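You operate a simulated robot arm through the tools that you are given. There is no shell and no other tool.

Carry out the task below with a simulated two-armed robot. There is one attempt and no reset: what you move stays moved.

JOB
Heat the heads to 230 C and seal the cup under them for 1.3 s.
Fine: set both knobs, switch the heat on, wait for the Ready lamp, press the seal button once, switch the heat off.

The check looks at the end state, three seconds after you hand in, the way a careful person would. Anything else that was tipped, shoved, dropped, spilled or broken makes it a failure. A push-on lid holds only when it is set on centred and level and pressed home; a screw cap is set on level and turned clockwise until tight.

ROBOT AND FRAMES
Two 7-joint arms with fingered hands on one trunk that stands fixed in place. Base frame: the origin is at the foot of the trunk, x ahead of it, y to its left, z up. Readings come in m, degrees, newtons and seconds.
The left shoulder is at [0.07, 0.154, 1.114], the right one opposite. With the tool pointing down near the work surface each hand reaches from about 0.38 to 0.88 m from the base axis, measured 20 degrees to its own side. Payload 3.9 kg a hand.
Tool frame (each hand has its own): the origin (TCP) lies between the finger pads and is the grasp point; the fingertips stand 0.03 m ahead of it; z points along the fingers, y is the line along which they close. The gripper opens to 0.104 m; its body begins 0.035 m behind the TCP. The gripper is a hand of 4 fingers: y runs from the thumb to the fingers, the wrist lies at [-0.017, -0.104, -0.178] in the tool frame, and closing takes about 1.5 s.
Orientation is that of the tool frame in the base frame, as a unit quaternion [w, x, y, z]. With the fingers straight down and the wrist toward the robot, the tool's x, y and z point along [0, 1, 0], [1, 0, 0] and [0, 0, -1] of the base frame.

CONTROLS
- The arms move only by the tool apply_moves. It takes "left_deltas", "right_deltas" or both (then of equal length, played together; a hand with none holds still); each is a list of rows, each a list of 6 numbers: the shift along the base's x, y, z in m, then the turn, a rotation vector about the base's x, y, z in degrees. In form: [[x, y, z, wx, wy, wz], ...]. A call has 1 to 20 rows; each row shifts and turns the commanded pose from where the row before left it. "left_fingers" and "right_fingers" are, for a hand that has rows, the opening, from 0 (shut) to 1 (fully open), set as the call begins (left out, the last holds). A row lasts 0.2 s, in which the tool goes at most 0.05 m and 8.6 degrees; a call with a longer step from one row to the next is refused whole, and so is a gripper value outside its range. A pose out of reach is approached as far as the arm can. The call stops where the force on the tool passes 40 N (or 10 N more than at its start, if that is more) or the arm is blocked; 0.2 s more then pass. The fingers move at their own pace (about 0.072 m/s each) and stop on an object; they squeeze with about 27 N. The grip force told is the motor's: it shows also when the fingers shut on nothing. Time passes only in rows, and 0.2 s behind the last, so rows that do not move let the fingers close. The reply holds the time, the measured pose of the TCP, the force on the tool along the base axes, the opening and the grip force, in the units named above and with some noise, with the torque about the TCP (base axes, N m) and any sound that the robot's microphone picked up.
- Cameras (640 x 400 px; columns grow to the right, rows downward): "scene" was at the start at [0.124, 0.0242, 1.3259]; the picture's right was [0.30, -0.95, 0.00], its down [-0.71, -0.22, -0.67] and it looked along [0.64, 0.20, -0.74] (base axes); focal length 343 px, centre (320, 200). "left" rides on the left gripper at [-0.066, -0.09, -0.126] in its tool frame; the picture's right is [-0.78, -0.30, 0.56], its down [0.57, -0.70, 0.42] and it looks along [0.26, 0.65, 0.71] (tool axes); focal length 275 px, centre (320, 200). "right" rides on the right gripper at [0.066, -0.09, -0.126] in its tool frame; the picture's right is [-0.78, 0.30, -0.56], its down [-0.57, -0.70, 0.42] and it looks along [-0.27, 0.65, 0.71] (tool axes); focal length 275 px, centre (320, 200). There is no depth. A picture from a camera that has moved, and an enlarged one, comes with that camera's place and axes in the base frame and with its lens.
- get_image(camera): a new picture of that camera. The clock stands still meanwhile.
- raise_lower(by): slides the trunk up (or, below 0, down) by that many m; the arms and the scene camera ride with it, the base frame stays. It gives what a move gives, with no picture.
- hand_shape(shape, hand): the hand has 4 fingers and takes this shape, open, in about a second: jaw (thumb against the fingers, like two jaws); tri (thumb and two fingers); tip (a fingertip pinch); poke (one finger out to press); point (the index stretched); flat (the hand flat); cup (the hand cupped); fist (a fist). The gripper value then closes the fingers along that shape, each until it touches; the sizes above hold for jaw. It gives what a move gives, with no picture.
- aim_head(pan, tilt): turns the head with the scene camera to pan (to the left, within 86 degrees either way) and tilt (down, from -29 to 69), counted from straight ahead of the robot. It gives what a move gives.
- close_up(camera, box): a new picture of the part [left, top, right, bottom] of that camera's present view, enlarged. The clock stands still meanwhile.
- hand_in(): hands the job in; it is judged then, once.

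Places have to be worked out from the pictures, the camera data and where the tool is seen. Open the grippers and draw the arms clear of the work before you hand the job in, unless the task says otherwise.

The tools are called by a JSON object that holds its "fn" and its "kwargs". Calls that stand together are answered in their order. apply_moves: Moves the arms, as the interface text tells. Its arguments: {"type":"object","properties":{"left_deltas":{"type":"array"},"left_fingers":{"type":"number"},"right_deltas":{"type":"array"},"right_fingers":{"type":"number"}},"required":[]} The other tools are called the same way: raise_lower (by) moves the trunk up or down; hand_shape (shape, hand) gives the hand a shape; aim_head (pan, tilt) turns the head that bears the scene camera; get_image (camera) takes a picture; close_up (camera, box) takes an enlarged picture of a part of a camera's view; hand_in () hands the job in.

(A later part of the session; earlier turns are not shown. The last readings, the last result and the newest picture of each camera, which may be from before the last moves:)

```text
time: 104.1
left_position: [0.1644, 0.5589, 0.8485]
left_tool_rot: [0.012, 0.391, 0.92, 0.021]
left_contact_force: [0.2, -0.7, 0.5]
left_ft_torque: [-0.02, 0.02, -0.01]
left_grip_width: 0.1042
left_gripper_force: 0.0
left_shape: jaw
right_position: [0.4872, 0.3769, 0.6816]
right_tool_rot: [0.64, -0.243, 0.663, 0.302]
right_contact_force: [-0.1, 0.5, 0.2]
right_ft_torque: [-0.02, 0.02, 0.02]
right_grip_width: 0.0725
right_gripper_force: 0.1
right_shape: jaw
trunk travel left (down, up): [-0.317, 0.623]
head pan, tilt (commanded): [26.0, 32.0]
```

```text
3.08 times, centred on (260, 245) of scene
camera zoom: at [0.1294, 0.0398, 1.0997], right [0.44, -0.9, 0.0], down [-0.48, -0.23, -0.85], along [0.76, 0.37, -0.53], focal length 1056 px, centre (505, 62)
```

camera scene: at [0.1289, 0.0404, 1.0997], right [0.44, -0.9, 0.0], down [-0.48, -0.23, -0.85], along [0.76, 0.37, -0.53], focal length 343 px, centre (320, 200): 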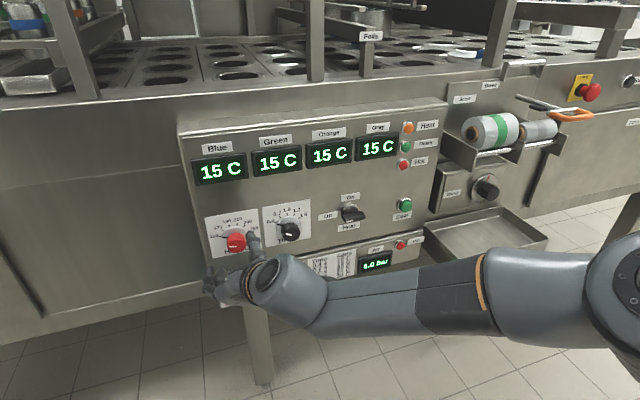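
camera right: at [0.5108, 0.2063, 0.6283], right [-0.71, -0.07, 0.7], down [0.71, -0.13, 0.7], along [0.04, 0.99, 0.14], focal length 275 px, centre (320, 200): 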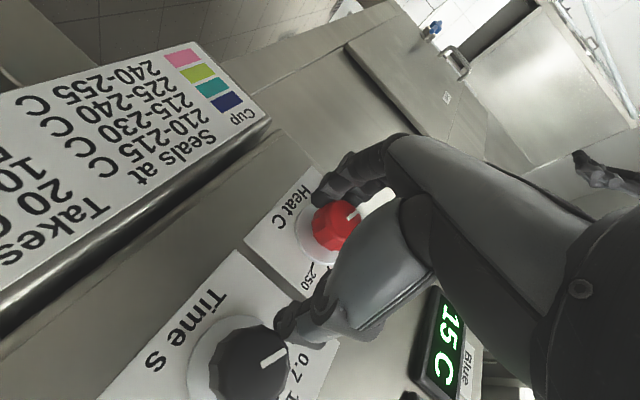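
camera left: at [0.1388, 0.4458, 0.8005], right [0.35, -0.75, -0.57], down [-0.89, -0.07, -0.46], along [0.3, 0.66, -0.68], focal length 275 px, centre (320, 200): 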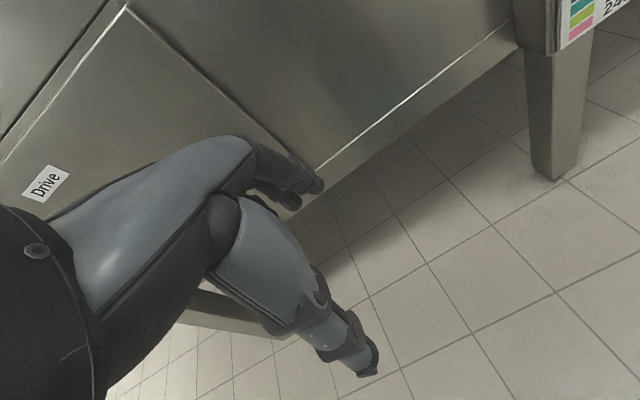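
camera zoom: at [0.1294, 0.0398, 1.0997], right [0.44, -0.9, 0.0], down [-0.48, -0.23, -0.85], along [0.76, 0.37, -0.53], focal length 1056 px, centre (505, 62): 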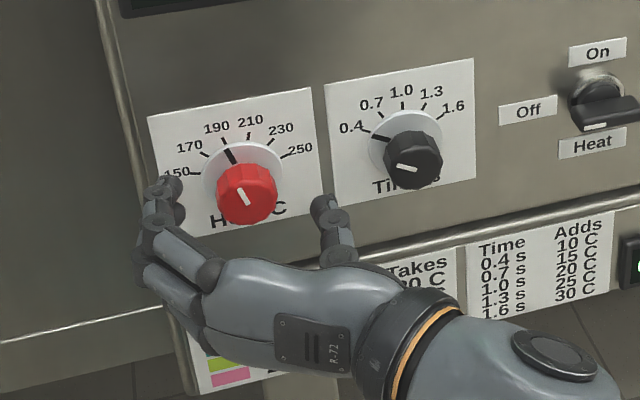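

Pointer is exactly at 190 after the first 60°. I roll back to φ=215° and advance again.

{"fn": "apply_moves", "kwargs": {"right_deltas": [[0, 0, 0, -5.3, -5.3, 0], [0, 0, 0, -5.3, -5.3, 0], [0, 0, 0, -5.3, -5.3, 0], [0, 0, 0, -5.3, -5.3, 0], [0, 0, 0, -5.3, -5.3, 0], [0, 0, 0, -5.3, -5.3, 0], [0, 0, 0, -5.3, -5.3, 0], [0, 0, 0, -5.3, -5.3, 0], [0.0065, 0.0063, 0, 0, 0, 0], [0.0065, 0.0063, 0, 0, 0, 0], [0.0065, 0.0063, 0, 0, 0, 0], [0, 0, 0, 0, 0, 0]]}}

{"fn": "close_up", "kwargs": {"camera": "scene", "box": [180, 180, 340, 310]}}

```text
time: 106.7
left_position: [0.1652, 0.5591, 0.8474]
left_tool_rot: [0.013, 0.391, 0.92, 0.02]
left_contact_force: [-0.5, 0.4, 0.6]
left_ft_torque: [0.02, -0.01, -0.01]
left_grip_width: 0.1036
left_gripper_force: 0.1
left_shape: jaw
right_position: [0.507, 0.3962, 0.6828]
right_tool_rot: [0.703, -0.543, 0.455, -0.057]
right_contact_force: [0.0, 0.6, 1.1]
right_ft_torque: [-0.01, 0.01, 0.02]
right_grip_width: 0.0725
right_gripper_force: 0.0
right_shape: jaw
trunk travel left (down, up): [-0.317, 0.623]
head pan, tilt (commanded): [26.0, 32.0]
```

```text
3.08 times, centred on (260, 245) of scene
camera zoom: at [0.1294, 0.0399, 1.0997], right [0.44, -0.9, 0.0], down [-0.48, -0.23, -0.85], along [0.76, 0.37, -0.53], focal length 1056 px, centre (505, 62)
```

zoom: 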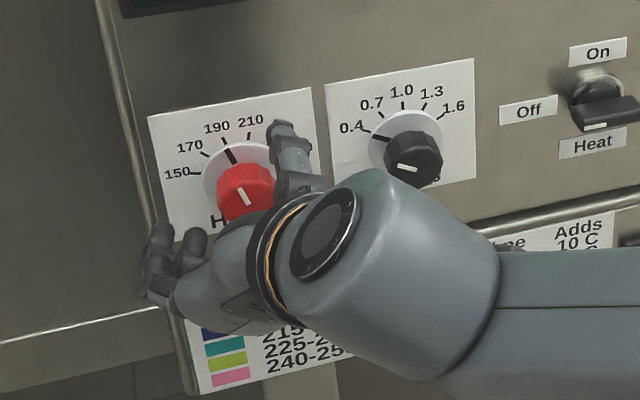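

In position at φ=215°, pointer undisturbed at 190. I close and then turn clockwise 60°.

{"fn": "apply_moves", "kwargs": {"right_deltas": [[0, 0, 0, 0, 0, 0], [0, 0, 0, 0, 0, 0], [0, 0, 0, 0, 0, 0], [0, 0, 0, 0, 0, 0], [0, 0, 0, 0, 0, 0], [0, 0, 0, 0, 0, 0]], "right_fingers": 0.1}}

{"fn": "apply_moves", "kwargs": {"right_deltas": [[0, 0, 0, 4.243, 4.243, 0], [0, 0, 0, 4.243, 4.243, 0], [0, 0, 0, 4.243, 4.243, 0], [0, 0, 0, 4.243, 4.243, 0], [0, 0, 0, 4.243, 4.243, 0], [0, 0, 0, 4.243, 4.243, 0], [0, 0, 0, 4.243, 4.243, 0], [0, 0, 0, 4.243, 4.243, 0], [0, 0, 0, 4.243, 4.243, 0], [0, 0, 0, 4.243, 4.243, 0]]}}

{"fn": "close_up", "kwargs": {"camera": "scene", "box": [180, 180, 340, 310]}}

```text
time: 108.1
left_position: [0.1647, 0.559, 0.8485]
left_tool_rot: [0.013, 0.391, 0.92, 0.021]
left_contact_force: [-0.2, -0.3, -0.6]
left_ft_torque: [0.0, -0.01, -0.03]
left_grip_width: 0.104
left_gripper_force: 0.1
left_shape: jaw
right_position: [0.5078, 0.3945, 0.6821]
right_tool_rot: [0.704, -0.543, 0.455, -0.057]
right_contact_force: [1.7, -0.4, 1.6]
right_ft_torque: [-0.02, 0.0, 0.01]
right_grip_width: 0.0277
right_gripper_force: 27.2
right_shape: jaw
trunk travel left (down, up): [-0.317, 0.623]
head pan, tilt (commanded): [26.0, 32.0]
```

```text
time: 110.3
left_position: [0.1672, 0.5571, 0.8485]
left_tool_rot: [0.012, 0.391, 0.92, 0.02]
left_contact_force: [0.0, -0.6, 0.4]
left_ft_torque: [0.02, 0.02, -0.01]
left_grip_width: 0.1038
left_gripper_force: 0.0
left_shape: jaw
right_position: [0.5085, 0.3952, 0.6812]
right_tool_rot: [0.64, -0.242, 0.664, 0.302]
right_contact_force: [7.2, -6.4, -1.3]
right_ft_torque: [-0.02, -0.04, -0.21]
right_grip_width: 0.0271
right_gripper_force: 27.1
right_shape: jaw
trunk travel left (down, up): [-0.317, 0.623]
head pan, tilt (commanded): [26.0, 32.0]
```

```text
3.08 times, centred on (260, 245) of scene
camera zoom: at [0.1304, 0.0392, 1.0996], right [0.44, -0.9, 0.0], down [-0.48, -0.23, -0.85], along [0.76, 0.37, -0.53], focal length 1056 px, centre (505, 62)
```

zoom: 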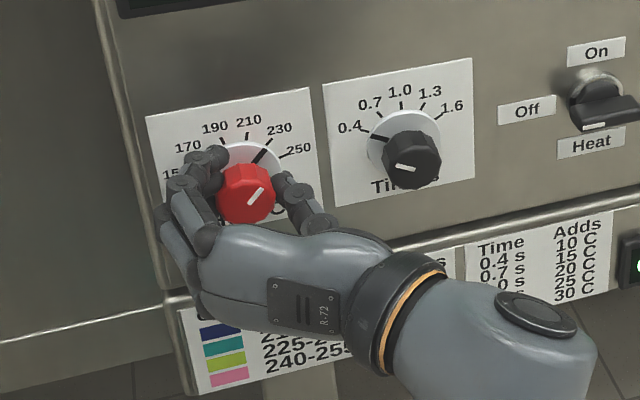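

The pointer appears at 230. I open, retreat and inspect closely.

{"fn": "apply_moves", "kwargs": {"right_deltas": [[0, 0, 0, 0, 0, 0], [0, 0, 0, 0, 0, 0], [0, 0, 0, 0, 0, 0], [0, 0, 0, 0, 0, 0], [-0.007, -0.007, 0, 0, 0, 0], [-0.01, -0.01, 0, 0, 0, 0], [-0.014, -0.014, 0, 0, 0, 0], [-0.02, -0.02, 0, 0, 0, 0]], "right_fingers": 0.7}}

{"fn": "close_up", "kwargs": {"camera": "scene", "box": [200, 205, 270, 265]}}

{"fn": "get_image", "kwargs": {"camera": "right"}}

```text
time: 112.1
left_position: [0.1642, 0.5583, 0.8477]
left_tool_rot: [0.012, 0.391, 0.92, 0.019]
left_contact_force: [-0.5, 0.4, 0.4]
left_ft_torque: [-0.03, -0.01, 0.03]
left_grip_width: 0.1039
left_gripper_force: 0.1
left_shape: jaw
right_position: [0.457, 0.3456, 0.6823]
right_tool_rot: [0.639, -0.242, 0.664, 0.303]
right_contact_force: [0.1, -0.4, -0.1]
right_ft_torque: [0.04, 0.01, 0.0]
right_grip_width: 0.0727
right_gripper_force: 0.0
right_shape: jaw
trunk travel left (down, up): [-0.317, 0.623]
head pan, tilt (commanded): [26.0, 32.0]
```

```text
6.67 times, centred on (235, 235) of scene
camera zoom: at [0.1293, 0.0394, 1.0998], right [0.44, -0.9, 0.0], down [-0.48, -0.23, -0.85], along [0.76, 0.37, -0.53], focal length 2288 px, centre (887, -33)
```

zoom: 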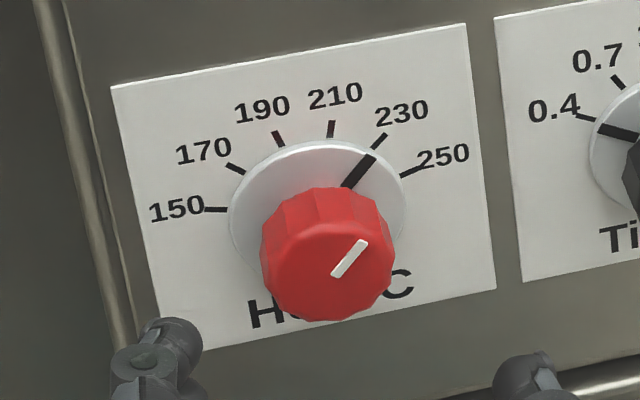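

```text
taken
camera right: at [0.4279, 0.1965, 0.6085], right [-0.55, -0.24, 0.8], down [0.83, -0.23, 0.51], along [0.06, 0.94, 0.33], focal length 275 px, centre (320, 200)
```

right: 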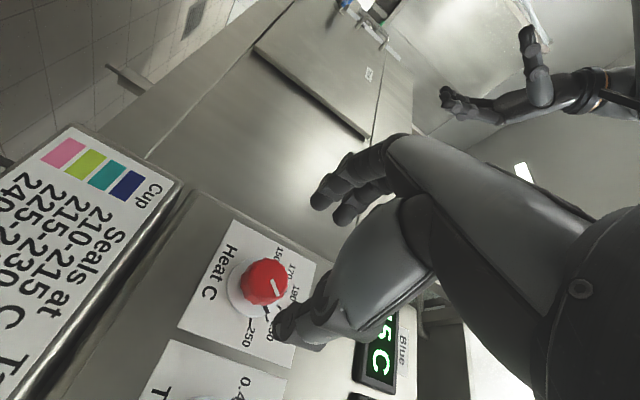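

The Temp pointer sits exactly on 230. Next the Time knob (r≈0.185, z≈0.682): I slide right at n≈0.567 while rolling back to φ=220°.

{"fn": "apply_moves", "kwargs": {"right_deltas": [[0.0094, -0.0094, 0, -4.88, -4.88, 0], [0.0094, -0.0094, 0, -4.88, -4.88, 0], [0.0094, -0.0094, 0, -4.88, -4.88, 0], [0.0094, -0.0094, 0, -4.88, -4.88, 0], [0.0094, -0.0094, 0, -4.88, -4.88, 0], [0.0094, -0.0094, 0, -4.88, -4.88, 0], [0.0094, -0.0094, 0, -4.88, -4.88, 0], [0.0094, -0.0094, 0, -4.88, -4.88, 0], [0, 0, 0, 0, 0, 0]]}}

{"fn": "get_image", "kwargs": {"camera": "right"}}

{"fn": "get_image", "kwargs": {"camera": "scene"}}

```text
time: 114.1
left_position: [0.1666, 0.5575, 0.8484]
left_tool_rot: [0.012, 0.391, 0.92, 0.02]
left_contact_force: [-0.5, -0.7, 0.4]
left_ft_torque: [-0.03, -0.04, -0.03]
left_grip_width: 0.1041
left_gripper_force: 0.1
left_shape: jaw
right_position: [0.5321, 0.2691, 0.6817]
right_tool_rot: [0.705, -0.524, 0.477, -0.03]
right_contact_force: [0.1, 0.3, -0.1]
right_ft_torque: [-0.01, -0.01, -0.03]
right_grip_width: 0.0724
right_gripper_force: 0.0
right_shape: jaw
trunk travel left (down, up): [-0.317, 0.623]
head pan, tilt (commanded): [26.0, 32.0]
```

```text
taken
camera right: at [0.5214, 0.1037, 0.7093], right [-0.95, 0.16, 0.27], down [0.31, 0.3, 0.9], along [0.06, 0.94, -0.33], focal length 275 px, centre (320, 200)
```

right: 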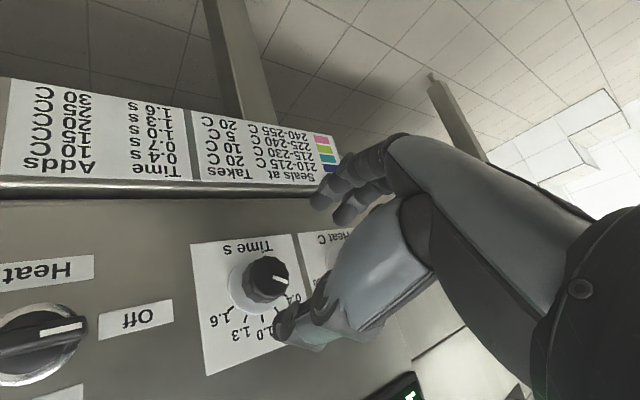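

```text
taken
camera scene: at [0.1295, 0.0398, 1.0997], right [0.44, -0.9, 0.0], down [-0.48, -0.23, -0.85], along [0.76, 0.37, -0.53], focal length 343 px, centre (320, 200)
```

scene: 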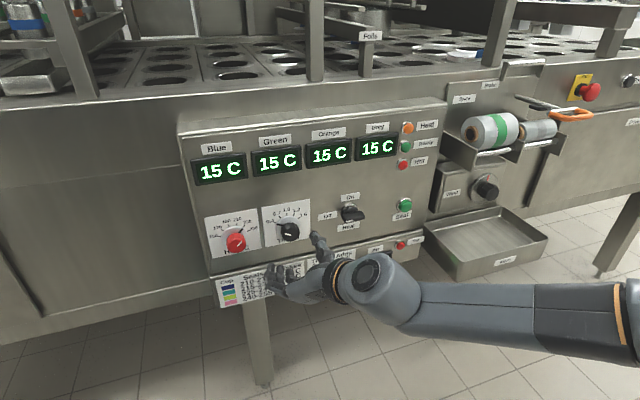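

Aligned on the Time knob axis (n=0.567, r=0.186, z=0.682, φ=220°). I advance to n≈0.638 and close.

{"fn": "apply_moves", "kwargs": {"right_deltas": [[0.0072, 0.0074, 0, 0, 0, 0], [0.0072, 0.0074, 0, 0, 0, 0], [0.0072, 0.0074, 0, 0, 0, 0], [0.0072, 0.0074, 0, 0, 0, 0], [0.0072, 0.0074, 0, 0, 0, 0], [0.007, 0.0072, 0, 0, 0, 0], [0.007, 0.0072, 0, 0, 0, 0]]}}

{"fn": "close_up", "kwargs": {"camera": "scene", "box": [200, 180, 360, 310]}}

{"fn": "get_image", "kwargs": {"camera": "right"}}

```text
time: 115.7
left_position: [0.166, 0.5575, 0.8491]
left_tool_rot: [0.012, 0.391, 0.92, 0.02]
left_contact_force: [-0.2, -0.4, 0.4]
left_ft_torque: [0.02, 0.01, 0.0]
left_grip_width: 0.1041
left_gripper_force: 0.1
left_shape: jaw
right_position: [0.5825, 0.321, 0.6801]
right_tool_rot: [0.705, -0.523, 0.478, -0.029]
right_contact_force: [-1.0, -0.3, 0.2]
right_ft_torque: [-0.04, -0.02, -0.01]
right_grip_width: 0.0724
right_gripper_force: 0.0
right_shape: jaw
trunk travel left (down, up): [-0.317, 0.623]
head pan, tilt (commanded): [26.0, 32.0]
```

```text
3.08 times, centred on (280, 245) of scene
camera zoom: at [0.1295, 0.04, 1.0997], right [0.44, -0.9, 0.0], down [-0.48, -0.23, -0.85], along [0.76, 0.37, -0.53], focal length 1056 px, centre (443, 62)
```

zoom: 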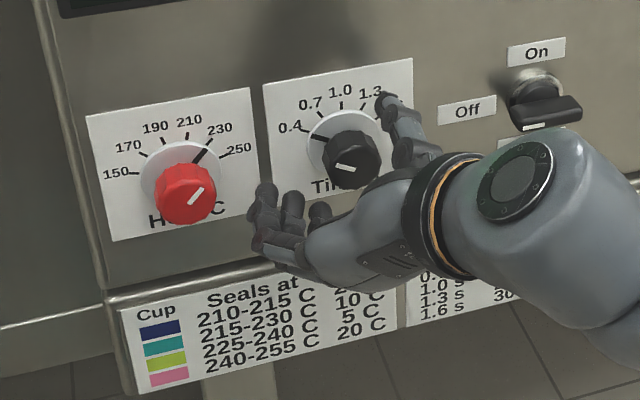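

```text
taken
camera right: at [0.5711, 0.1554, 0.7092], right [-0.95, 0.16, 0.27], down [0.31, 0.3, 0.9], along [0.06, 0.94, -0.33], focal length 275 px, centre (320, 200)
```

right: 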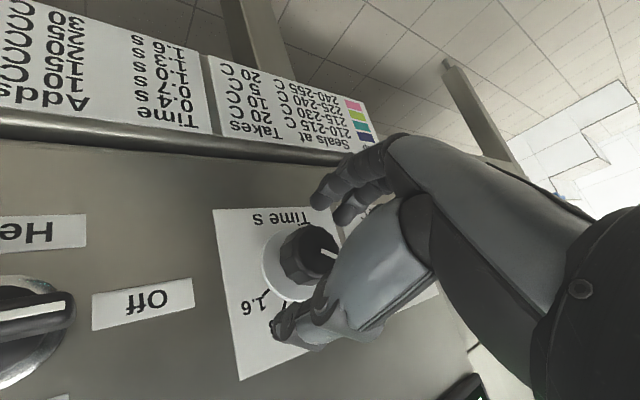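

The Time knob sits between thumb and fingers, clear of the Temp knob. I close, then turn clockwise 48° (8×6°).

{"fn": "apply_moves", "kwargs": {"right_deltas": [[0, 0, 0, 0, 0, 0], [0, 0, 0, 0, 0, 0], [0, 0, 0, 0, 0, 0], [0, 0, 0, 0, 0, 0], [0, 0, 0, 0, 0, 0], [0, 0, 0, 0, 0, 0]], "right_fingers": 0.1}}

{"fn": "apply_moves", "kwargs": {"right_deltas": [[0, 0, 0, 4.243, 4.243, 0], [0, 0, 0, 4.243, 4.243, 0], [0, 0, 0, 4.243, 4.243, 0], [0, 0, 0, 4.243, 4.243, 0], [0, 0, 0, 4.243, 4.243, 0], [0, 0, 0, 4.243, 4.243, 0], [0, 0, 0, 4.243, 4.243, 0], [0, 0, 0, 4.243, 4.243, 0]]}}

{"fn": "close_up", "kwargs": {"camera": "scene", "box": [200, 180, 360, 310]}}

```text
time: 117.1
left_position: [0.1648, 0.5577, 0.8483]
left_tool_rot: [0.012, 0.39, 0.92, 0.02]
left_contact_force: [0.9, -0.4, 0.0]
left_ft_torque: [0.04, 0.02, -0.01]
left_grip_width: 0.1038
left_gripper_force: 0.1
left_shape: jaw
right_position: [0.5817, 0.3203, 0.6824]
right_tool_rot: [0.705, -0.523, 0.478, -0.029]
right_contact_force: [3.0, 0.6, 3.9]
right_ft_torque: [0.02, -0.05, -0.01]
right_grip_width: 0.0266
right_gripper_force: 26.9
right_shape: jaw
trunk travel left (down, up): [-0.317, 0.623]
head pan, tilt (commanded): [26.0, 32.0]
```

```text
time: 118.9
left_position: [0.1658, 0.557, 0.8482]
left_tool_rot: [0.012, 0.39, 0.92, 0.021]
left_contact_force: [-0.1, 0.4, -0.4]
left_ft_torque: [-0.01, -0.01, -0.03]
left_grip_width: 0.1041
left_gripper_force: 0.2
left_shape: jaw
right_position: [0.583, 0.3204, 0.6808]
right_tool_rot: [0.658, -0.283, 0.647, 0.262]
right_contact_force: [9.0, -5.6, 5.1]
right_ft_torque: [0.04, -0.17, -0.23]
right_grip_width: 0.026
right_gripper_force: 27.2
right_shape: jaw
trunk travel left (down, up): [-0.317, 0.623]
head pan, tilt (commanded): [26.0, 32.0]
```

```text
3.08 times, centred on (280, 245) of scene
camera zoom: at [0.1299, 0.0387, 1.0997], right [0.44, -0.9, 0.0], down [-0.48, -0.23, -0.85], along [0.76, 0.37, -0.53], focal length 1056 px, centre (443, 62)
```

zoom: 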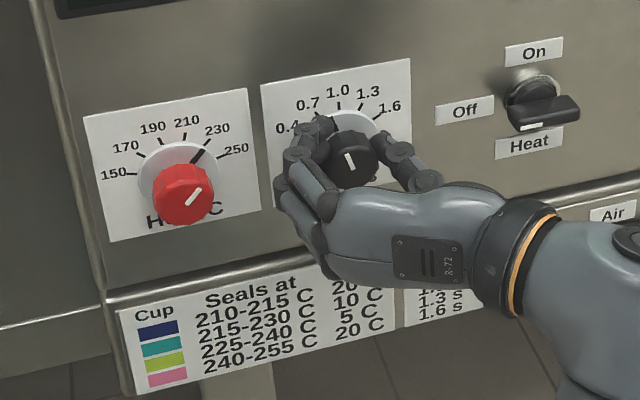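

Turned well. I open, retreat slightly, roll back 48°, and check the pointer.

{"fn": "apply_moves", "kwargs": {"right_deltas": [[0, 0, 0, 0, 0, 0], [0, 0, 0, 0, 0, 0], [0, 0, 0, 0, 0, 0], [0, 0, 0, 0, 0, 0], [-0.0065, -0.0065, 0, 0, 0, 0], [-0.0065, -0.0065, 0, 0, 0, 0], [-0.0065, -0.0065, 0, 0, 0, 0]], "right_fingers": 0.7}}

{"fn": "close_up", "kwargs": {"camera": "scene", "box": [255, 195, 325, 255]}}

{"fn": "apply_moves", "kwargs": {"right_deltas": [[0, 0, 0, -4.243, -4.243, 0], [0, 0, 0, -4.243, -4.243, 0], [0, 0, 0, -4.243, -4.243, 0], [0, 0, 0, -4.243, -4.243, 0], [0, 0, 0, -4.243, -4.243, 0], [0, 0, 0, -4.243, -4.243, 0], [0, 0, 0, -4.243, -4.243, 0], [0, 0, 0, -4.243, -4.243, 0], [0, 0, 0, 0, 0, 0]]}}

{"fn": "close_up", "kwargs": {"camera": "scene", "box": [200, 180, 360, 310]}}

```text
time: 120.5
left_position: [0.1657, 0.5574, 0.8497]
left_tool_rot: [0.013, 0.39, 0.92, 0.019]
left_contact_force: [-0.2, 0.4, 0.5]
left_ft_torque: [0.03, 0.02, -0.01]
left_grip_width: 0.1036
left_gripper_force: 0.1
left_shape: jaw
right_position: [0.5624, 0.3017, 0.6812]
right_tool_rot: [0.658, -0.284, 0.647, 0.261]
right_contact_force: [-0.3, 0.4, -0.3]
right_ft_torque: [0.02, 0.02, 0.0]
right_grip_width: 0.0724
right_gripper_force: 0.0
right_shape: jaw
trunk travel left (down, up): [-0.317, 0.623]
head pan, tilt (commanded): [26.0, 32.0]
```

```text
6.67 times, centred on (290, 225) of scene
camera zoom: at [0.1294, 0.0397, 1.0998], right [0.44, -0.9, 0.0], down [-0.48, -0.23, -0.85], along [0.76, 0.37, -0.53], focal length 2288 px, centre (520, 33)
```

zoom: 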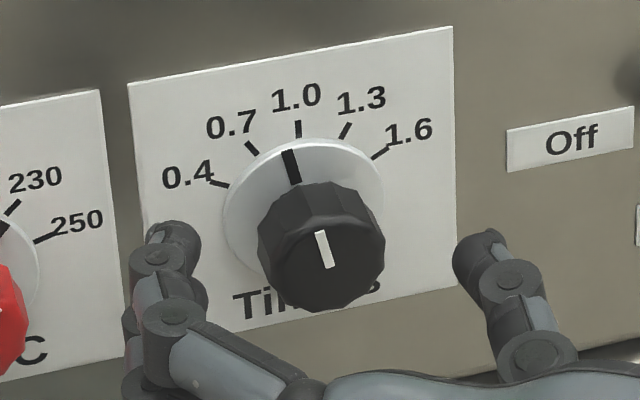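

```text
time: 122.5
left_position: [0.1657, 0.5582, 0.8477]
left_tool_rot: [0.012, 0.391, 0.92, 0.021]
left_contact_force: [0.2, 0.1, -0.5]
left_ft_torque: [0.0, 0.01, -0.02]
left_grip_width: 0.1039
left_gripper_force: 0.0
left_shape: jaw
right_position: [0.5621, 0.3012, 0.681]
right_tool_rot: [0.705, -0.524, 0.478, -0.029]
right_contact_force: [-0.9, 1.1, -0.3]
right_ft_torque: [-0.02, 0.02, -0.04]
right_grip_width: 0.0723
right_gripper_force: 0.1
right_shape: jaw
trunk travel left (down, up): [-0.317, 0.623]
head pan, tilt (commanded): [26.0, 32.0]
```

```text
3.08 times, centred on (280, 245) of scene
camera zoom: at [0.1296, 0.0397, 1.0997], right [0.44, -0.9, 0.0], down [-0.48, -0.23, -0.85], along [0.76, 0.37, -0.53], focal length 1056 px, centre (443, 62)
```

zoom: 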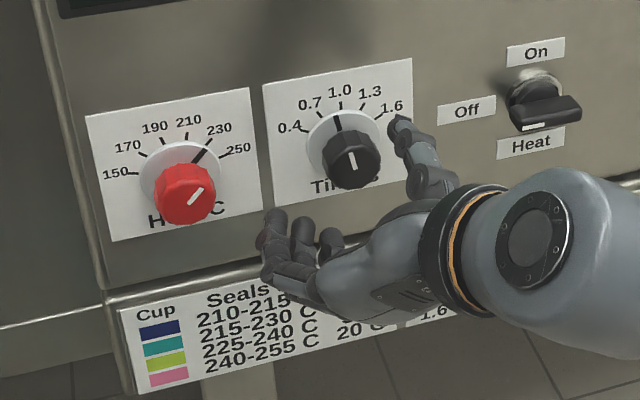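

The pointer is at about −12° (just before 1.0), as expected; 42° remain to 1.3. I advance, close, and turn 42°.

{"fn": "apply_moves", "kwargs": {"right_deltas": [[0.0067, 0.0065, 0, 0, 0, 0], [0.0067, 0.0065, 0, 0, 0, 0], [0.0067, 0.0065, 0, 0, 0, 0], [0, 0, 0, 0, 0, 0]]}}

{"fn": "apply_moves", "kwargs": {"right_deltas": [[0, 0, 0, 0, 0, 0], [0, 0, 0, 0, 0, 0], [0, 0, 0, 0, 0, 0], [0, 0, 0, 0, 0, 0], [0, 0, 0, 0, 0, 0], [0, 0, 0, 0, 0, 0]], "right_fingers": 0.1}}

{"fn": "apply_moves", "kwargs": {"right_deltas": [[0, 0, 0, 4.243, 4.243, 0], [0, 0, 0, 4.243, 4.243, 0], [0, 0, 0, 4.243, 4.243, 0], [0, 0, 0, 4.243, 4.243, 0], [0, 0, 0, 4.243, 4.243, 0], [0, 0, 0, 4.243, 4.243, 0], [0, 0, 0, 4.243, 4.243, 0]]}}

{"fn": "close_up", "kwargs": {"camera": "scene", "box": [255, 195, 325, 255]}}

```text
time: 123.5
left_position: [0.1643, 0.5585, 0.8482]
left_tool_rot: [0.012, 0.391, 0.92, 0.02]
left_contact_force: [0.1, 0.5, -0.5]
left_ft_torque: [0.04, -0.01, 0.0]
left_grip_width: 0.1041
left_gripper_force: 0.0
left_shape: jaw
right_position: [0.5826, 0.3209, 0.6801]
right_tool_rot: [0.705, -0.524, 0.478, -0.029]
right_contact_force: [-0.2, -0.2, -0.7]
right_ft_torque: [0.0, -0.01, 0.0]
right_grip_width: 0.0724
right_gripper_force: 0.1
right_shape: jaw
trunk travel left (down, up): [-0.317, 0.623]
head pan, tilt (commanded): [26.0, 32.0]
```

```text
time: 124.9
left_position: [0.1646, 0.5579, 0.8482]
left_tool_rot: [0.013, 0.391, 0.92, 0.02]
left_contact_force: [0.0, 0.6, -0.7]
left_ft_torque: [-0.03, 0.02, 0.01]
left_grip_width: 0.1041
left_gripper_force: 0.0
left_shape: jaw
right_position: [0.5825, 0.3199, 0.6811]
right_tool_rot: [0.706, -0.524, 0.477, -0.029]
right_contact_force: [2.8, 0.6, 3.6]
right_ft_torque: [0.01, -0.04, 0.01]
right_grip_width: 0.0271
right_gripper_force: 26.8
right_shape: jaw
trunk travel left (down, up): [-0.317, 0.623]
head pan, tilt (commanded): [26.0, 32.0]
```

```text
time: 126.5
left_position: [0.1664, 0.557, 0.8497]
left_tool_rot: [0.012, 0.391, 0.92, 0.021]
left_contact_force: [-0.1, -0.1, 0.9]
left_ft_torque: [-0.01, 0.02, 0.01]
left_grip_width: 0.1039
left_gripper_force: 0.2
left_shape: jaw
right_position: [0.5837, 0.3195, 0.6818]
right_tool_rot: [0.67, -0.316, 0.632, 0.227]
right_contact_force: [10.9, -0.1, 5.7]
right_ft_torque: [0.06, -0.12, -0.15]
right_grip_width: 0.0263
right_gripper_force: 27.0
right_shape: jaw
trunk travel left (down, up): [-0.317, 0.623]
head pan, tilt (commanded): [26.0, 32.0]
```

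```text
6.67 times, centred on (290, 225) of scene
camera zoom: at [0.13, 0.0392, 1.0997], right [0.44, -0.9, 0.0], down [-0.48, -0.23, -0.85], along [0.76, 0.37, -0.53], focal length 2288 px, centre (520, 33)
```

zoom: 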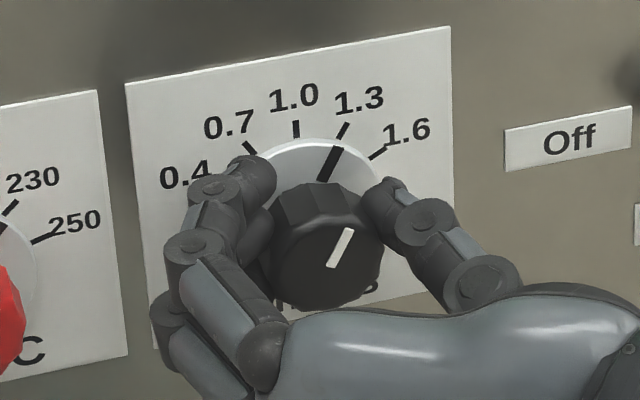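

The pointer is on 1.3. I release, retreat and verify.

{"fn": "apply_moves", "kwargs": {"right_deltas": [[0, 0, 0, 0, 0, 0], [0, 0, 0, 0, 0, 0], [0, 0, 0, 0, 0, 0], [0, 0, 0, 0, 0, 0], [-0.007, -0.007, 0, 0, 0, 0], [-0.01, -0.01, 0, 0, 0, 0], [-0.014, -0.014, 0, 0, 0, 0], [-0.02, -0.02, 0, 0, 0, 0], [-0.02, -0.02, 0, 0, 0, 0]], "right_fingers": 0.7}}

{"fn": "close_up", "kwargs": {"camera": "scene", "box": [195, 195, 335, 265]}}

{"fn": "close_up", "kwargs": {"camera": "scene", "box": [310, 180, 420, 260]}}

{"fn": "get_image", "kwargs": {"camera": "right"}}

```text
time: 128.5
left_position: [0.1642, 0.5578, 0.849]
left_tool_rot: [0.012, 0.391, 0.92, 0.019]
left_contact_force: [0.1, 1.0, -0.8]
left_ft_torque: [0.0, 0.0, 0.02]
left_grip_width: 0.1039
left_gripper_force: 0.0
left_shape: jaw
right_position: [0.5113, 0.2495, 0.682]
right_tool_rot: [0.67, -0.317, 0.632, 0.225]
right_contact_force: [-0.7, 0.2, 0.0]
right_ft_torque: [-0.01, 0.0, -0.02]
right_grip_width: 0.0724
right_gripper_force: 0.1
right_shape: jaw
trunk travel left (down, up): [-0.317, 0.623]
head pan, tilt (commanded): [26.0, 32.0]
```

```text
4.57 times, centred on (265, 230) of scene
camera zoom: at [0.1293, 0.0393, 1.0998], right [0.44, -0.9, 0.0], down [-0.48, -0.23, -0.85], along [0.76, 0.37, -0.53], focal length 1569 px, centre (571, 63)
```

zoom: 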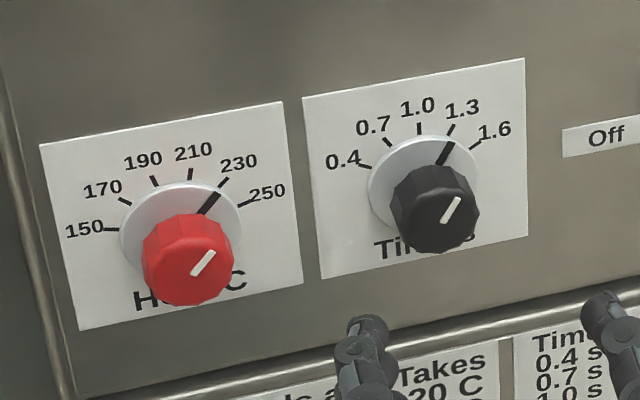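

```text
5.00 times, centred on (365, 220) of scene
camera zoom: at [0.1293, 0.0393, 1.0998], right [0.44, -0.9, 0.0], down [-0.48, -0.23, -0.85], along [0.76, 0.37, -0.53], focal length 1716 px, centre (95, 100)
```

zoom: 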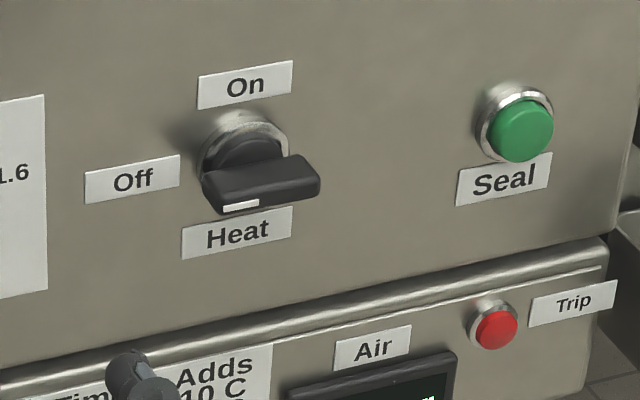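

```text
taken
camera right: at [0.4936, 0.091, 0.63], right [-0.68, -0.11, 0.73], down [0.74, -0.13, 0.66], along [0.02, 0.98, 0.17], focal length 275 px, centre (320, 200)
```

right: 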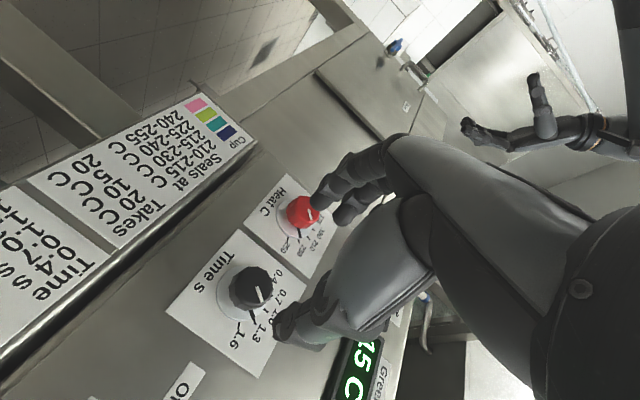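

Both knobs are set: 230 °C and 1.3 s. For the Heat lever and the Seal button I'll use a single extended finger. I move the hand to free space in front of the lever while rolling back to φ≈180°, then take the poke shape.

{"fn": "apply_moves", "kwargs": {"right_deltas": [[0.0058, -0.0084, 0, -5.27, -5.27, 0], [0.0058, -0.0084, 0, -5.27, -5.27, 0], [0.0058, -0.0084, 0, -5.27, -5.27, 0], [0.0058, -0.0084, 0, -5.27, -5.27, 0], [0.0058, -0.0084, 0, -5.27, -5.27, 0], [0.0058, -0.0084, 0, -5.27, -5.27, 0], [0.0058, -0.0084, 0, -5.27, -5.27, 0], [0.0058, -0.0084, 0, -5.27, -5.27, 0], [0.0058, -0.0084, 0, -5.27, -5.27, 0], [0.0058, -0.0084, 0, -5.27, -5.27, 0], [0.0058, -0.0084, 0, -5.27, -5.27, 0]]}}

{"fn": "hand_shape", "kwargs": {"shape": "poke", "hand": "right"}}

{"fn": "get_image", "kwargs": {"camera": "right"}}

{"fn": "get_image", "kwargs": {"camera": "scene"}}

```text
time: 130.9
left_position: [0.1661, 0.5597, 0.8479]
left_tool_rot: [0.012, 0.391, 0.92, 0.02]
left_contact_force: [0.7, 0.1, -0.8]
left_ft_torque: [0.02, 0.0, -0.03]
left_grip_width: 0.1043
left_gripper_force: 0.1
left_shape: jaw
right_position: [0.5754, 0.157, 0.6818]
right_tool_rot: [-0.651, 0.656, -0.271, 0.271]
right_contact_force: [-0.5, -0.2, 0.6]
right_ft_torque: [0.03, 0.01, -0.01]
right_grip_width: 0.0723
right_gripper_force: 0.0
right_shape: jaw
trunk travel left (down, up): [-0.317, 0.623]
head pan, tilt (commanded): [26.0, 32.0]
```

```text
time: 131.8
left_position: [0.1649, 0.5583, 0.8483]
left_tool_rot: [0.012, 0.39, 0.92, 0.02]
left_contact_force: [0.2, -0.1, 0.1]
left_ft_torque: [-0.03, 0.0, -0.01]
left_grip_width: 0.104
left_gripper_force: 0.2
left_shape: jaw
right_position: [0.5753, 0.1583, 0.682]
right_tool_rot: [-0.651, 0.656, -0.271, 0.269]
right_contact_force: [-0.3, 0.5, 0.0]
right_ft_torque: [-0.03, -0.01, 0.03]
right_grip_width: 0.0001
right_gripper_force: 0.1
right_shape: poke
trunk travel left (down, up): [-0.317, 0.623]
head pan, tilt (commanded): [26.0, 32.0]
```

```text
taken
camera right: at [0.5345, 0.0221, 0.7731], right [-0.94, 0.15, -0.29], down [-0.1, 0.71, 0.7], along [0.31, 0.69, -0.65], focal length 275 px, centre (320, 200)
```

right: 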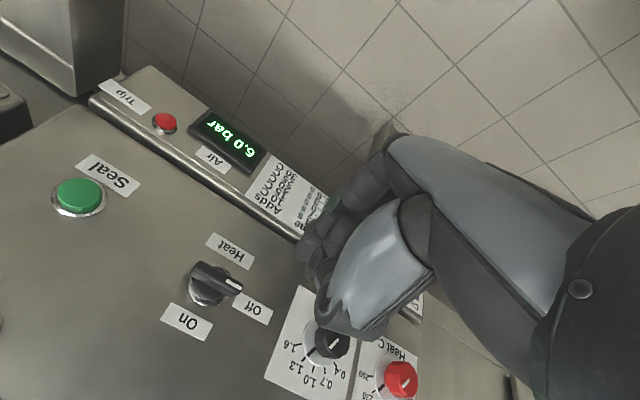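

```text
taken
camera scene: at [0.1294, 0.0398, 1.0997], right [0.44, -0.9, 0.0], down [-0.48, -0.23, -0.85], along [0.76, 0.37, -0.53], focal length 343 px, centre (320, 200)
```

scene: 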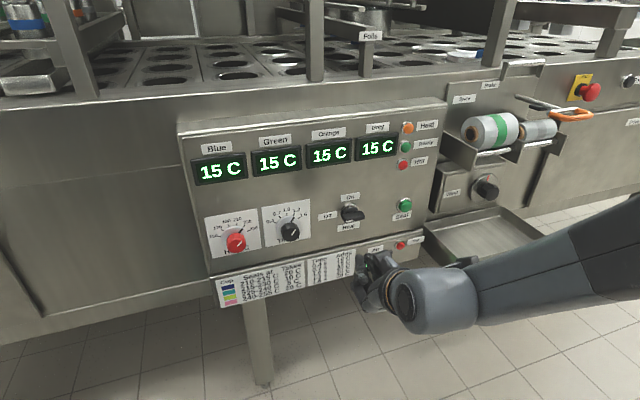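

Let me zoom in on the hand to see where the poking fingertip is.

{"fn": "close_up", "kwargs": {"camera": "right", "box": [220, 120, 460, 360]}}

{"fn": "close_up", "kwargs": {"camera": "scene", "box": [310, 180, 440, 340]}}

```text
1.67 times, centred on (340, 240) of right
camera zoom: at [0.5345, 0.0221, 0.7731], right [-0.94, 0.15, -0.29], down [-0.1, 0.71, 0.7], along [0.31, 0.69, -0.65], focal length 459 px, centre (287, 133)
```

zoom: 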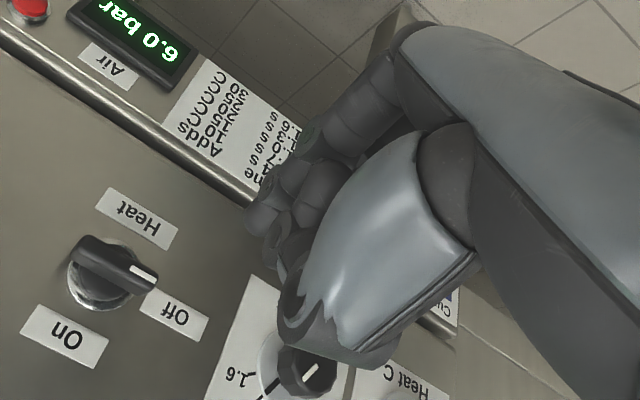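

```text
2.50 times, centred on (375, 260) of scene
camera zoom: at [0.1294, 0.0398, 1.0997], right [0.44, -0.9, 0.0], down [-0.48, -0.23, -0.85], along [0.76, 0.37, -0.53], focal length 858 px, centre (182, 50)
```

zoom: 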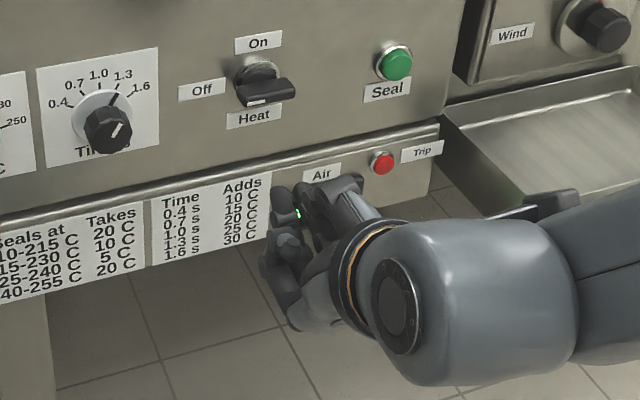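

The poke finger is hard to make out from here. I try the "point" shape (index stretched) to compare.

{"fn": "hand_shape", "kwargs": {"shape": "point", "hand": "right"}}

{"fn": "close_up", "kwargs": {"camera": "right", "box": [160, 100, 460, 360]}}

{"fn": "close_up", "kwargs": {"camera": "scene", "box": [310, 180, 440, 340]}}

```text
time: 132.7
left_position: [0.1651, 0.5582, 0.8481]
left_tool_rot: [0.013, 0.39, 0.92, 0.021]
left_contact_force: [-1.5, 0.0, -0.2]
left_ft_torque: [0.02, -0.02, -0.01]
left_grip_width: 0.1041
left_gripper_force: 0.1
left_shape: jaw
right_position: [0.5742, 0.1582, 0.6794]
right_tool_rot: [-0.651, 0.656, -0.271, 0.268]
right_contact_force: [-0.5, 0.1, 0.8]
right_ft_torque: [-0.03, 0.02, 0.02]
right_grip_width: 0.0
right_gripper_force: 0.0
right_shape: point
trunk travel left (down, up): [-0.317, 0.623]
head pan, tilt (commanded): [26.0, 32.0]
```

```text
1.54 times, centred on (310, 230) of right
camera zoom: at [0.5345, 0.0221, 0.7731], right [-0.94, 0.15, -0.29], down [-0.1, 0.71, 0.7], along [0.31, 0.69, -0.65], focal length 424 px, centre (335, 154)
```

zoom: 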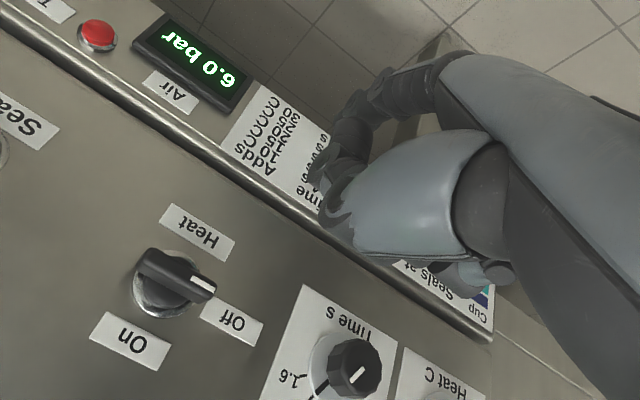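

```text
2.50 times, centred on (375, 260) of scene
camera zoom: at [0.1294, 0.0398, 1.0997], right [0.44, -0.9, 0.0], down [-0.48, -0.23, -0.85], along [0.76, 0.37, -0.53], focal length 858 px, centre (182, 50)
```

zoom: 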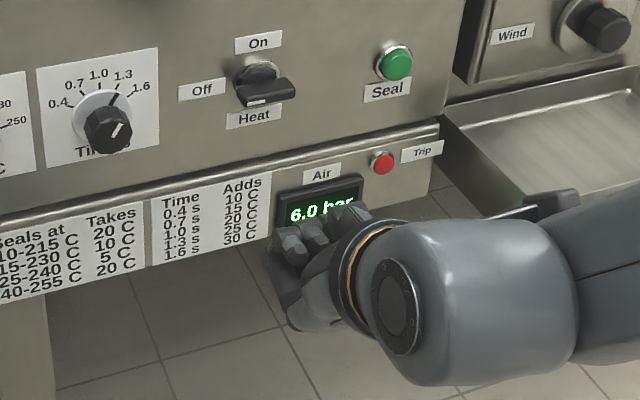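

"Point" aims the finger along the hand's axis, which is unsuitable; in "poke" the tip lies on the tool axis about 0.03 m ahead of the TCP. I go back to poke and bring the tip just in front of, and below, the left end of the Heat lever.

{"fn": "hand_shape", "kwargs": {"shape": "poke", "hand": "right"}}

{"fn": "apply_moves", "kwargs": {"right_deltas": [[0.007, 0.0055, -0.002, 0, 0, 0], [0.007, 0.0055, -0.002, 0, 0, 0], [0.007, 0.0055, -0.002, 0, 0, 0], [0.007, 0.0055, -0.002, 0, 0, 0], [0.007, 0.0055, -0.002, 0, 0, 0], [0.007, 0.0055, -0.002, 0, 0, 0], [0.007, 0.0055, -0.002, 0, 0, 0]]}}

{"fn": "close_up", "kwargs": {"camera": "right", "box": [120, 120, 460, 360]}}

{"fn": "close_up", "kwargs": {"camera": "scene", "box": [290, 170, 450, 300]}}

```text
time: 133.6
left_position: [0.1655, 0.5583, 0.8493]
left_tool_rot: [0.012, 0.391, 0.92, 0.02]
left_contact_force: [-0.5, 0.0, -0.2]
left_ft_torque: [-0.04, 0.04, 0.0]
left_grip_width: 0.1042
left_gripper_force: 0.1
left_shape: jaw
right_position: [0.5752, 0.1582, 0.6809]
right_tool_rot: [-0.651, 0.656, -0.272, 0.269]
right_contact_force: [0.2, -0.1, -0.5]
right_ft_torque: [-0.01, 0.02, -0.02]
right_grip_width: 0.0
right_gripper_force: 0.1
right_shape: poke
trunk travel left (down, up): [-0.317, 0.623]
head pan, tilt (commanded): [26.0, 32.0]
```

```text
time: 135.2
left_position: [0.1661, 0.5579, 0.8486]
left_tool_rot: [0.013, 0.391, 0.92, 0.02]
left_contact_force: [1.3, 0.5, 0.4]
left_ft_torque: [-0.03, 0.03, 0.02]
left_grip_width: 0.104
left_gripper_force: 0.0
left_shape: jaw
right_position: [0.6246, 0.1962, 0.6668]
right_tool_rot: [-0.651, 0.656, -0.272, 0.27]
right_contact_force: [-0.5, -0.3, -0.3]
right_ft_torque: [-0.01, -0.01, -0.01]
right_grip_width: 0.0
right_gripper_force: 0.0
right_shape: poke
trunk travel left (down, up): [-0.317, 0.623]
head pan, tilt (commanded): [26.0, 32.0]
```

```text
1.67 times, centred on (290, 240) of right
camera zoom: at [0.5834, 0.0606, 0.7589], right [-0.94, 0.15, -0.29], down [-0.1, 0.71, 0.7], along [0.31, 0.69, -0.65], focal length 459 px, centre (370, 133)
```

zoom: 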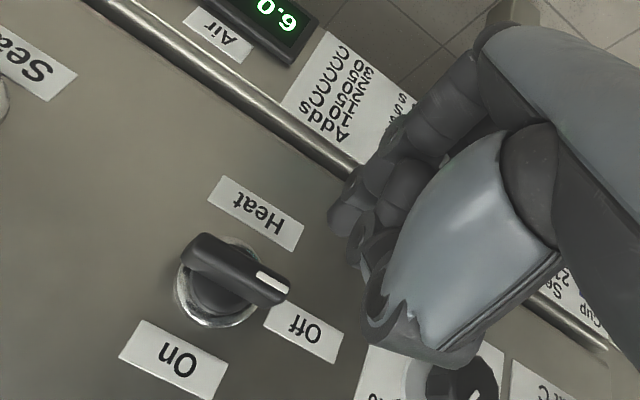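

```text
3.08 times, centred on (370, 235) of scene
camera zoom: at [0.1296, 0.0399, 1.0997], right [0.44, -0.9, 0.0], down [-0.48, -0.23, -0.85], along [0.76, 0.37, -0.53], focal length 1056 px, centre (166, 92)
```

zoom: 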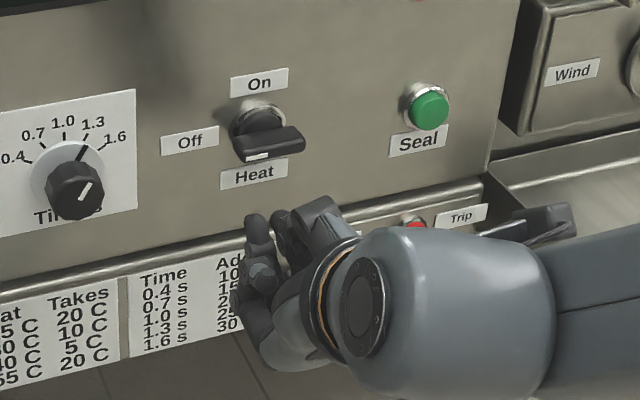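

The poke fingertip is visible just left of the hand, essentially on the tool axis. I shift slightly and push the tip in under the left half of the lever (tip depth n≈0.655).

{"fn": "apply_moves", "kwargs": {"right_deltas": [[0.009, 0.002, 0.001, 0, 0, 0], [0.0065, 0.0055, 0.001, 0, 0, 0], [0.0065, 0.0065, 0.001, 0, 0, 0], [0.0065, 0.0065, 0, 0, 0, 0]]}}

{"fn": "close_up", "kwargs": {"camera": "right", "box": [120, 120, 460, 360]}}

{"fn": "close_up", "kwargs": {"camera": "scene", "box": [310, 180, 410, 260]}}

```text
time: 136.2
left_position: [0.1651, 0.5593, 0.848]
left_tool_rot: [0.012, 0.391, 0.92, 0.021]
left_contact_force: [0.4, -0.2, 0.2]
left_ft_torque: [0.0, 0.03, -0.01]
left_grip_width: 0.1038
left_gripper_force: 0.0
left_shape: jaw
right_position: [0.6524, 0.2163, 0.6703]
right_tool_rot: [-0.651, 0.656, -0.271, 0.268]
right_contact_force: [0.2, 0.2, 0.9]
right_ft_torque: [-0.01, 0.0, 0.01]
right_grip_width: 0.0
right_gripper_force: 0.1
right_shape: poke
trunk travel left (down, up): [-0.317, 0.623]
head pan, tilt (commanded): [26.0, 32.0]
```

```text
1.67 times, centred on (290, 240) of right
camera zoom: at [0.612, 0.0812, 0.7621], right [-0.94, 0.15, -0.29], down [-0.1, 0.71, 0.7], along [0.31, 0.69, -0.65], focal length 459 px, centre (370, 133)
```

zoom: 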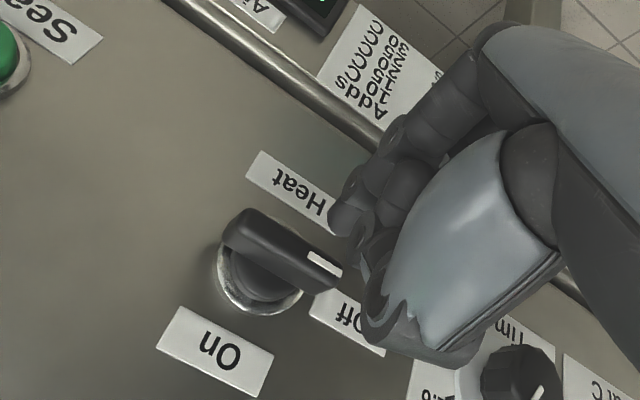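

```text
5.00 times, centred on (360, 220) of scene
camera zoom: at [0.1295, 0.0399, 1.0997], right [0.44, -0.9, 0.0], down [-0.48, -0.23, -0.85], along [0.76, 0.37, -0.53], focal length 1716 px, centre (120, 100)
```

zoom: 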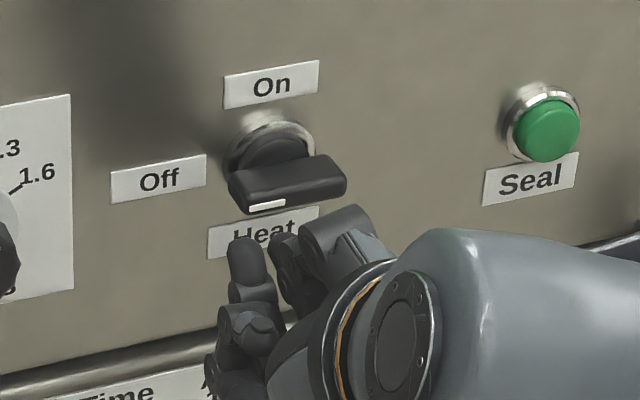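

The fingertip is under the left half of the lever, and the folded thumb is clear in front (n≈0.594). I advance 0.012 m more, with a small shift right, so the tip is fully beneath the bar.

{"fn": "apply_moves", "kwargs": {"right_deltas": [[0.0057, 0.0029, 0, 0, 0, 0], [0.0057, 0.0029, 0, 0, 0, 0]]}}

{"fn": "close_up", "kwargs": {"camera": "right", "box": [120, 120, 460, 360]}}

{"fn": "close_up", "kwargs": {"camera": "scene", "box": [310, 180, 410, 260]}}

```text
time: 136.8
left_position: [0.1663, 0.5583, 0.8487]
left_tool_rot: [0.013, 0.391, 0.92, 0.02]
left_contact_force: [-0.8, -0.2, 0.0]
left_ft_torque: [-0.01, 0.0, 0.02]
left_grip_width: 0.1041
left_gripper_force: 0.0
left_shape: jaw
right_position: [0.6651, 0.2226, 0.6696]
right_tool_rot: [-0.652, 0.656, -0.27, 0.269]
right_contact_force: [0.4, 0.5, -0.3]
right_ft_torque: [0.0, 0.0, -0.01]
right_grip_width: 0.0
right_gripper_force: 0.1
right_shape: poke
trunk travel left (down, up): [-0.317, 0.623]
head pan, tilt (commanded): [26.0, 32.0]
```

```text
1.67 times, centred on (290, 240) of right
camera zoom: at [0.6236, 0.0871, 0.7621], right [-0.94, 0.15, -0.29], down [-0.1, 0.71, 0.7], along [0.31, 0.69, -0.65], focal length 459 px, centre (370, 133)
```

zoom: 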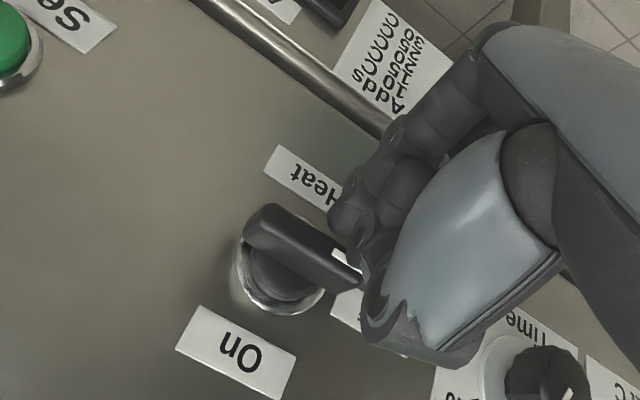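

```text
5.00 times, centred on (360, 220) of scene
camera zoom: at [0.1295, 0.0398, 1.0997], right [0.44, -0.9, 0.0], down [-0.48, -0.23, -0.85], along [0.76, 0.37, -0.53], focal length 1716 px, centre (120, 100)
```

zoom: 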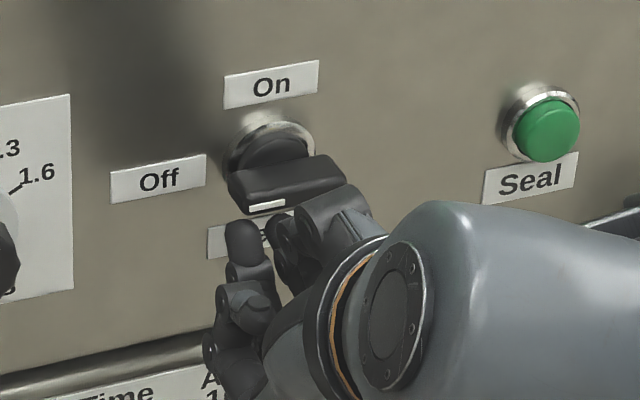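

The tip is right beneath the lever's left end. I push it along a clockwise arc (first half) and check.

{"fn": "apply_moves", "kwargs": {"right_deltas": [[-0.0022, 0.0022, 0.0057, 0, 0, 0], [-0.001, 0.001, 0.0064, 0, 0, 0], [0.0001, -0.0001, 0.0067, 0, 0, 0], [0.0011, -0.0011, 0.0065, 0, 0, 0]]}}

{"fn": "close_up", "kwargs": {"camera": "right", "box": [120, 120, 460, 360]}}

{"fn": "close_up", "kwargs": {"camera": "scene", "box": [310, 180, 410, 260]}}

```text
time: 137.8
left_position: [0.1649, 0.5592, 0.8483]
left_tool_rot: [0.011, 0.39, 0.921, 0.02]
left_contact_force: [0.1, 0.4, 0.8]
left_ft_torque: [-0.01, -0.01, -0.01]
left_grip_width: 0.1041
left_gripper_force: 0.1
left_shape: jaw
right_position: [0.6614, 0.2268, 0.6958]
right_tool_rot: [-0.651, 0.656, -0.27, 0.269]
right_contact_force: [-5.6, 5.7, -2.9]
right_ft_torque: [0.0, 0.06, 0.18]
right_grip_width: 0.0
right_gripper_force: 0.0
right_shape: poke
trunk travel left (down, up): [-0.317, 0.623]
head pan, tilt (commanded): [26.0, 32.0]
```

```text
1.67 times, centred on (290, 240) of right
camera zoom: at [0.6205, 0.0907, 0.7873], right [-0.94, 0.15, -0.29], down [-0.1, 0.71, 0.7], along [0.31, 0.69, -0.65], focal length 459 px, centre (370, 133)
```

zoom: 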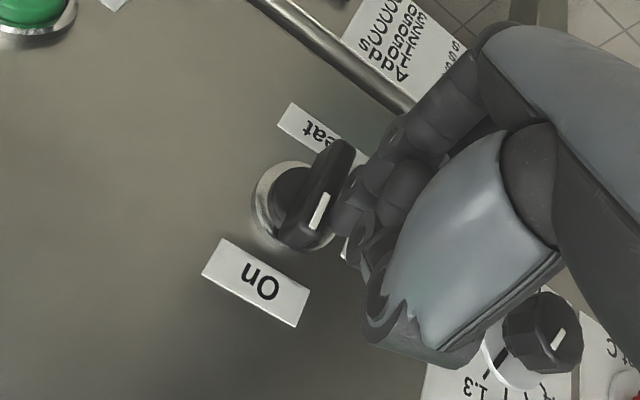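

```text
5.00 times, centred on (360, 220) of scene
camera zoom: at [0.1291, 0.0409, 1.0998], right [0.44, -0.9, 0.0], down [-0.48, -0.23, -0.85], along [0.76, 0.37, -0.53], focal length 1716 px, centre (120, 100)
```

zoom: 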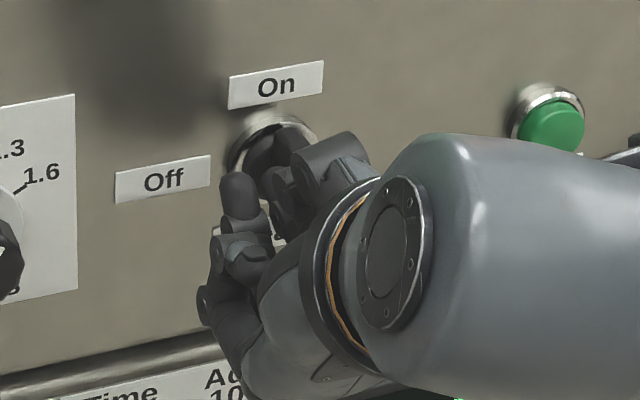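

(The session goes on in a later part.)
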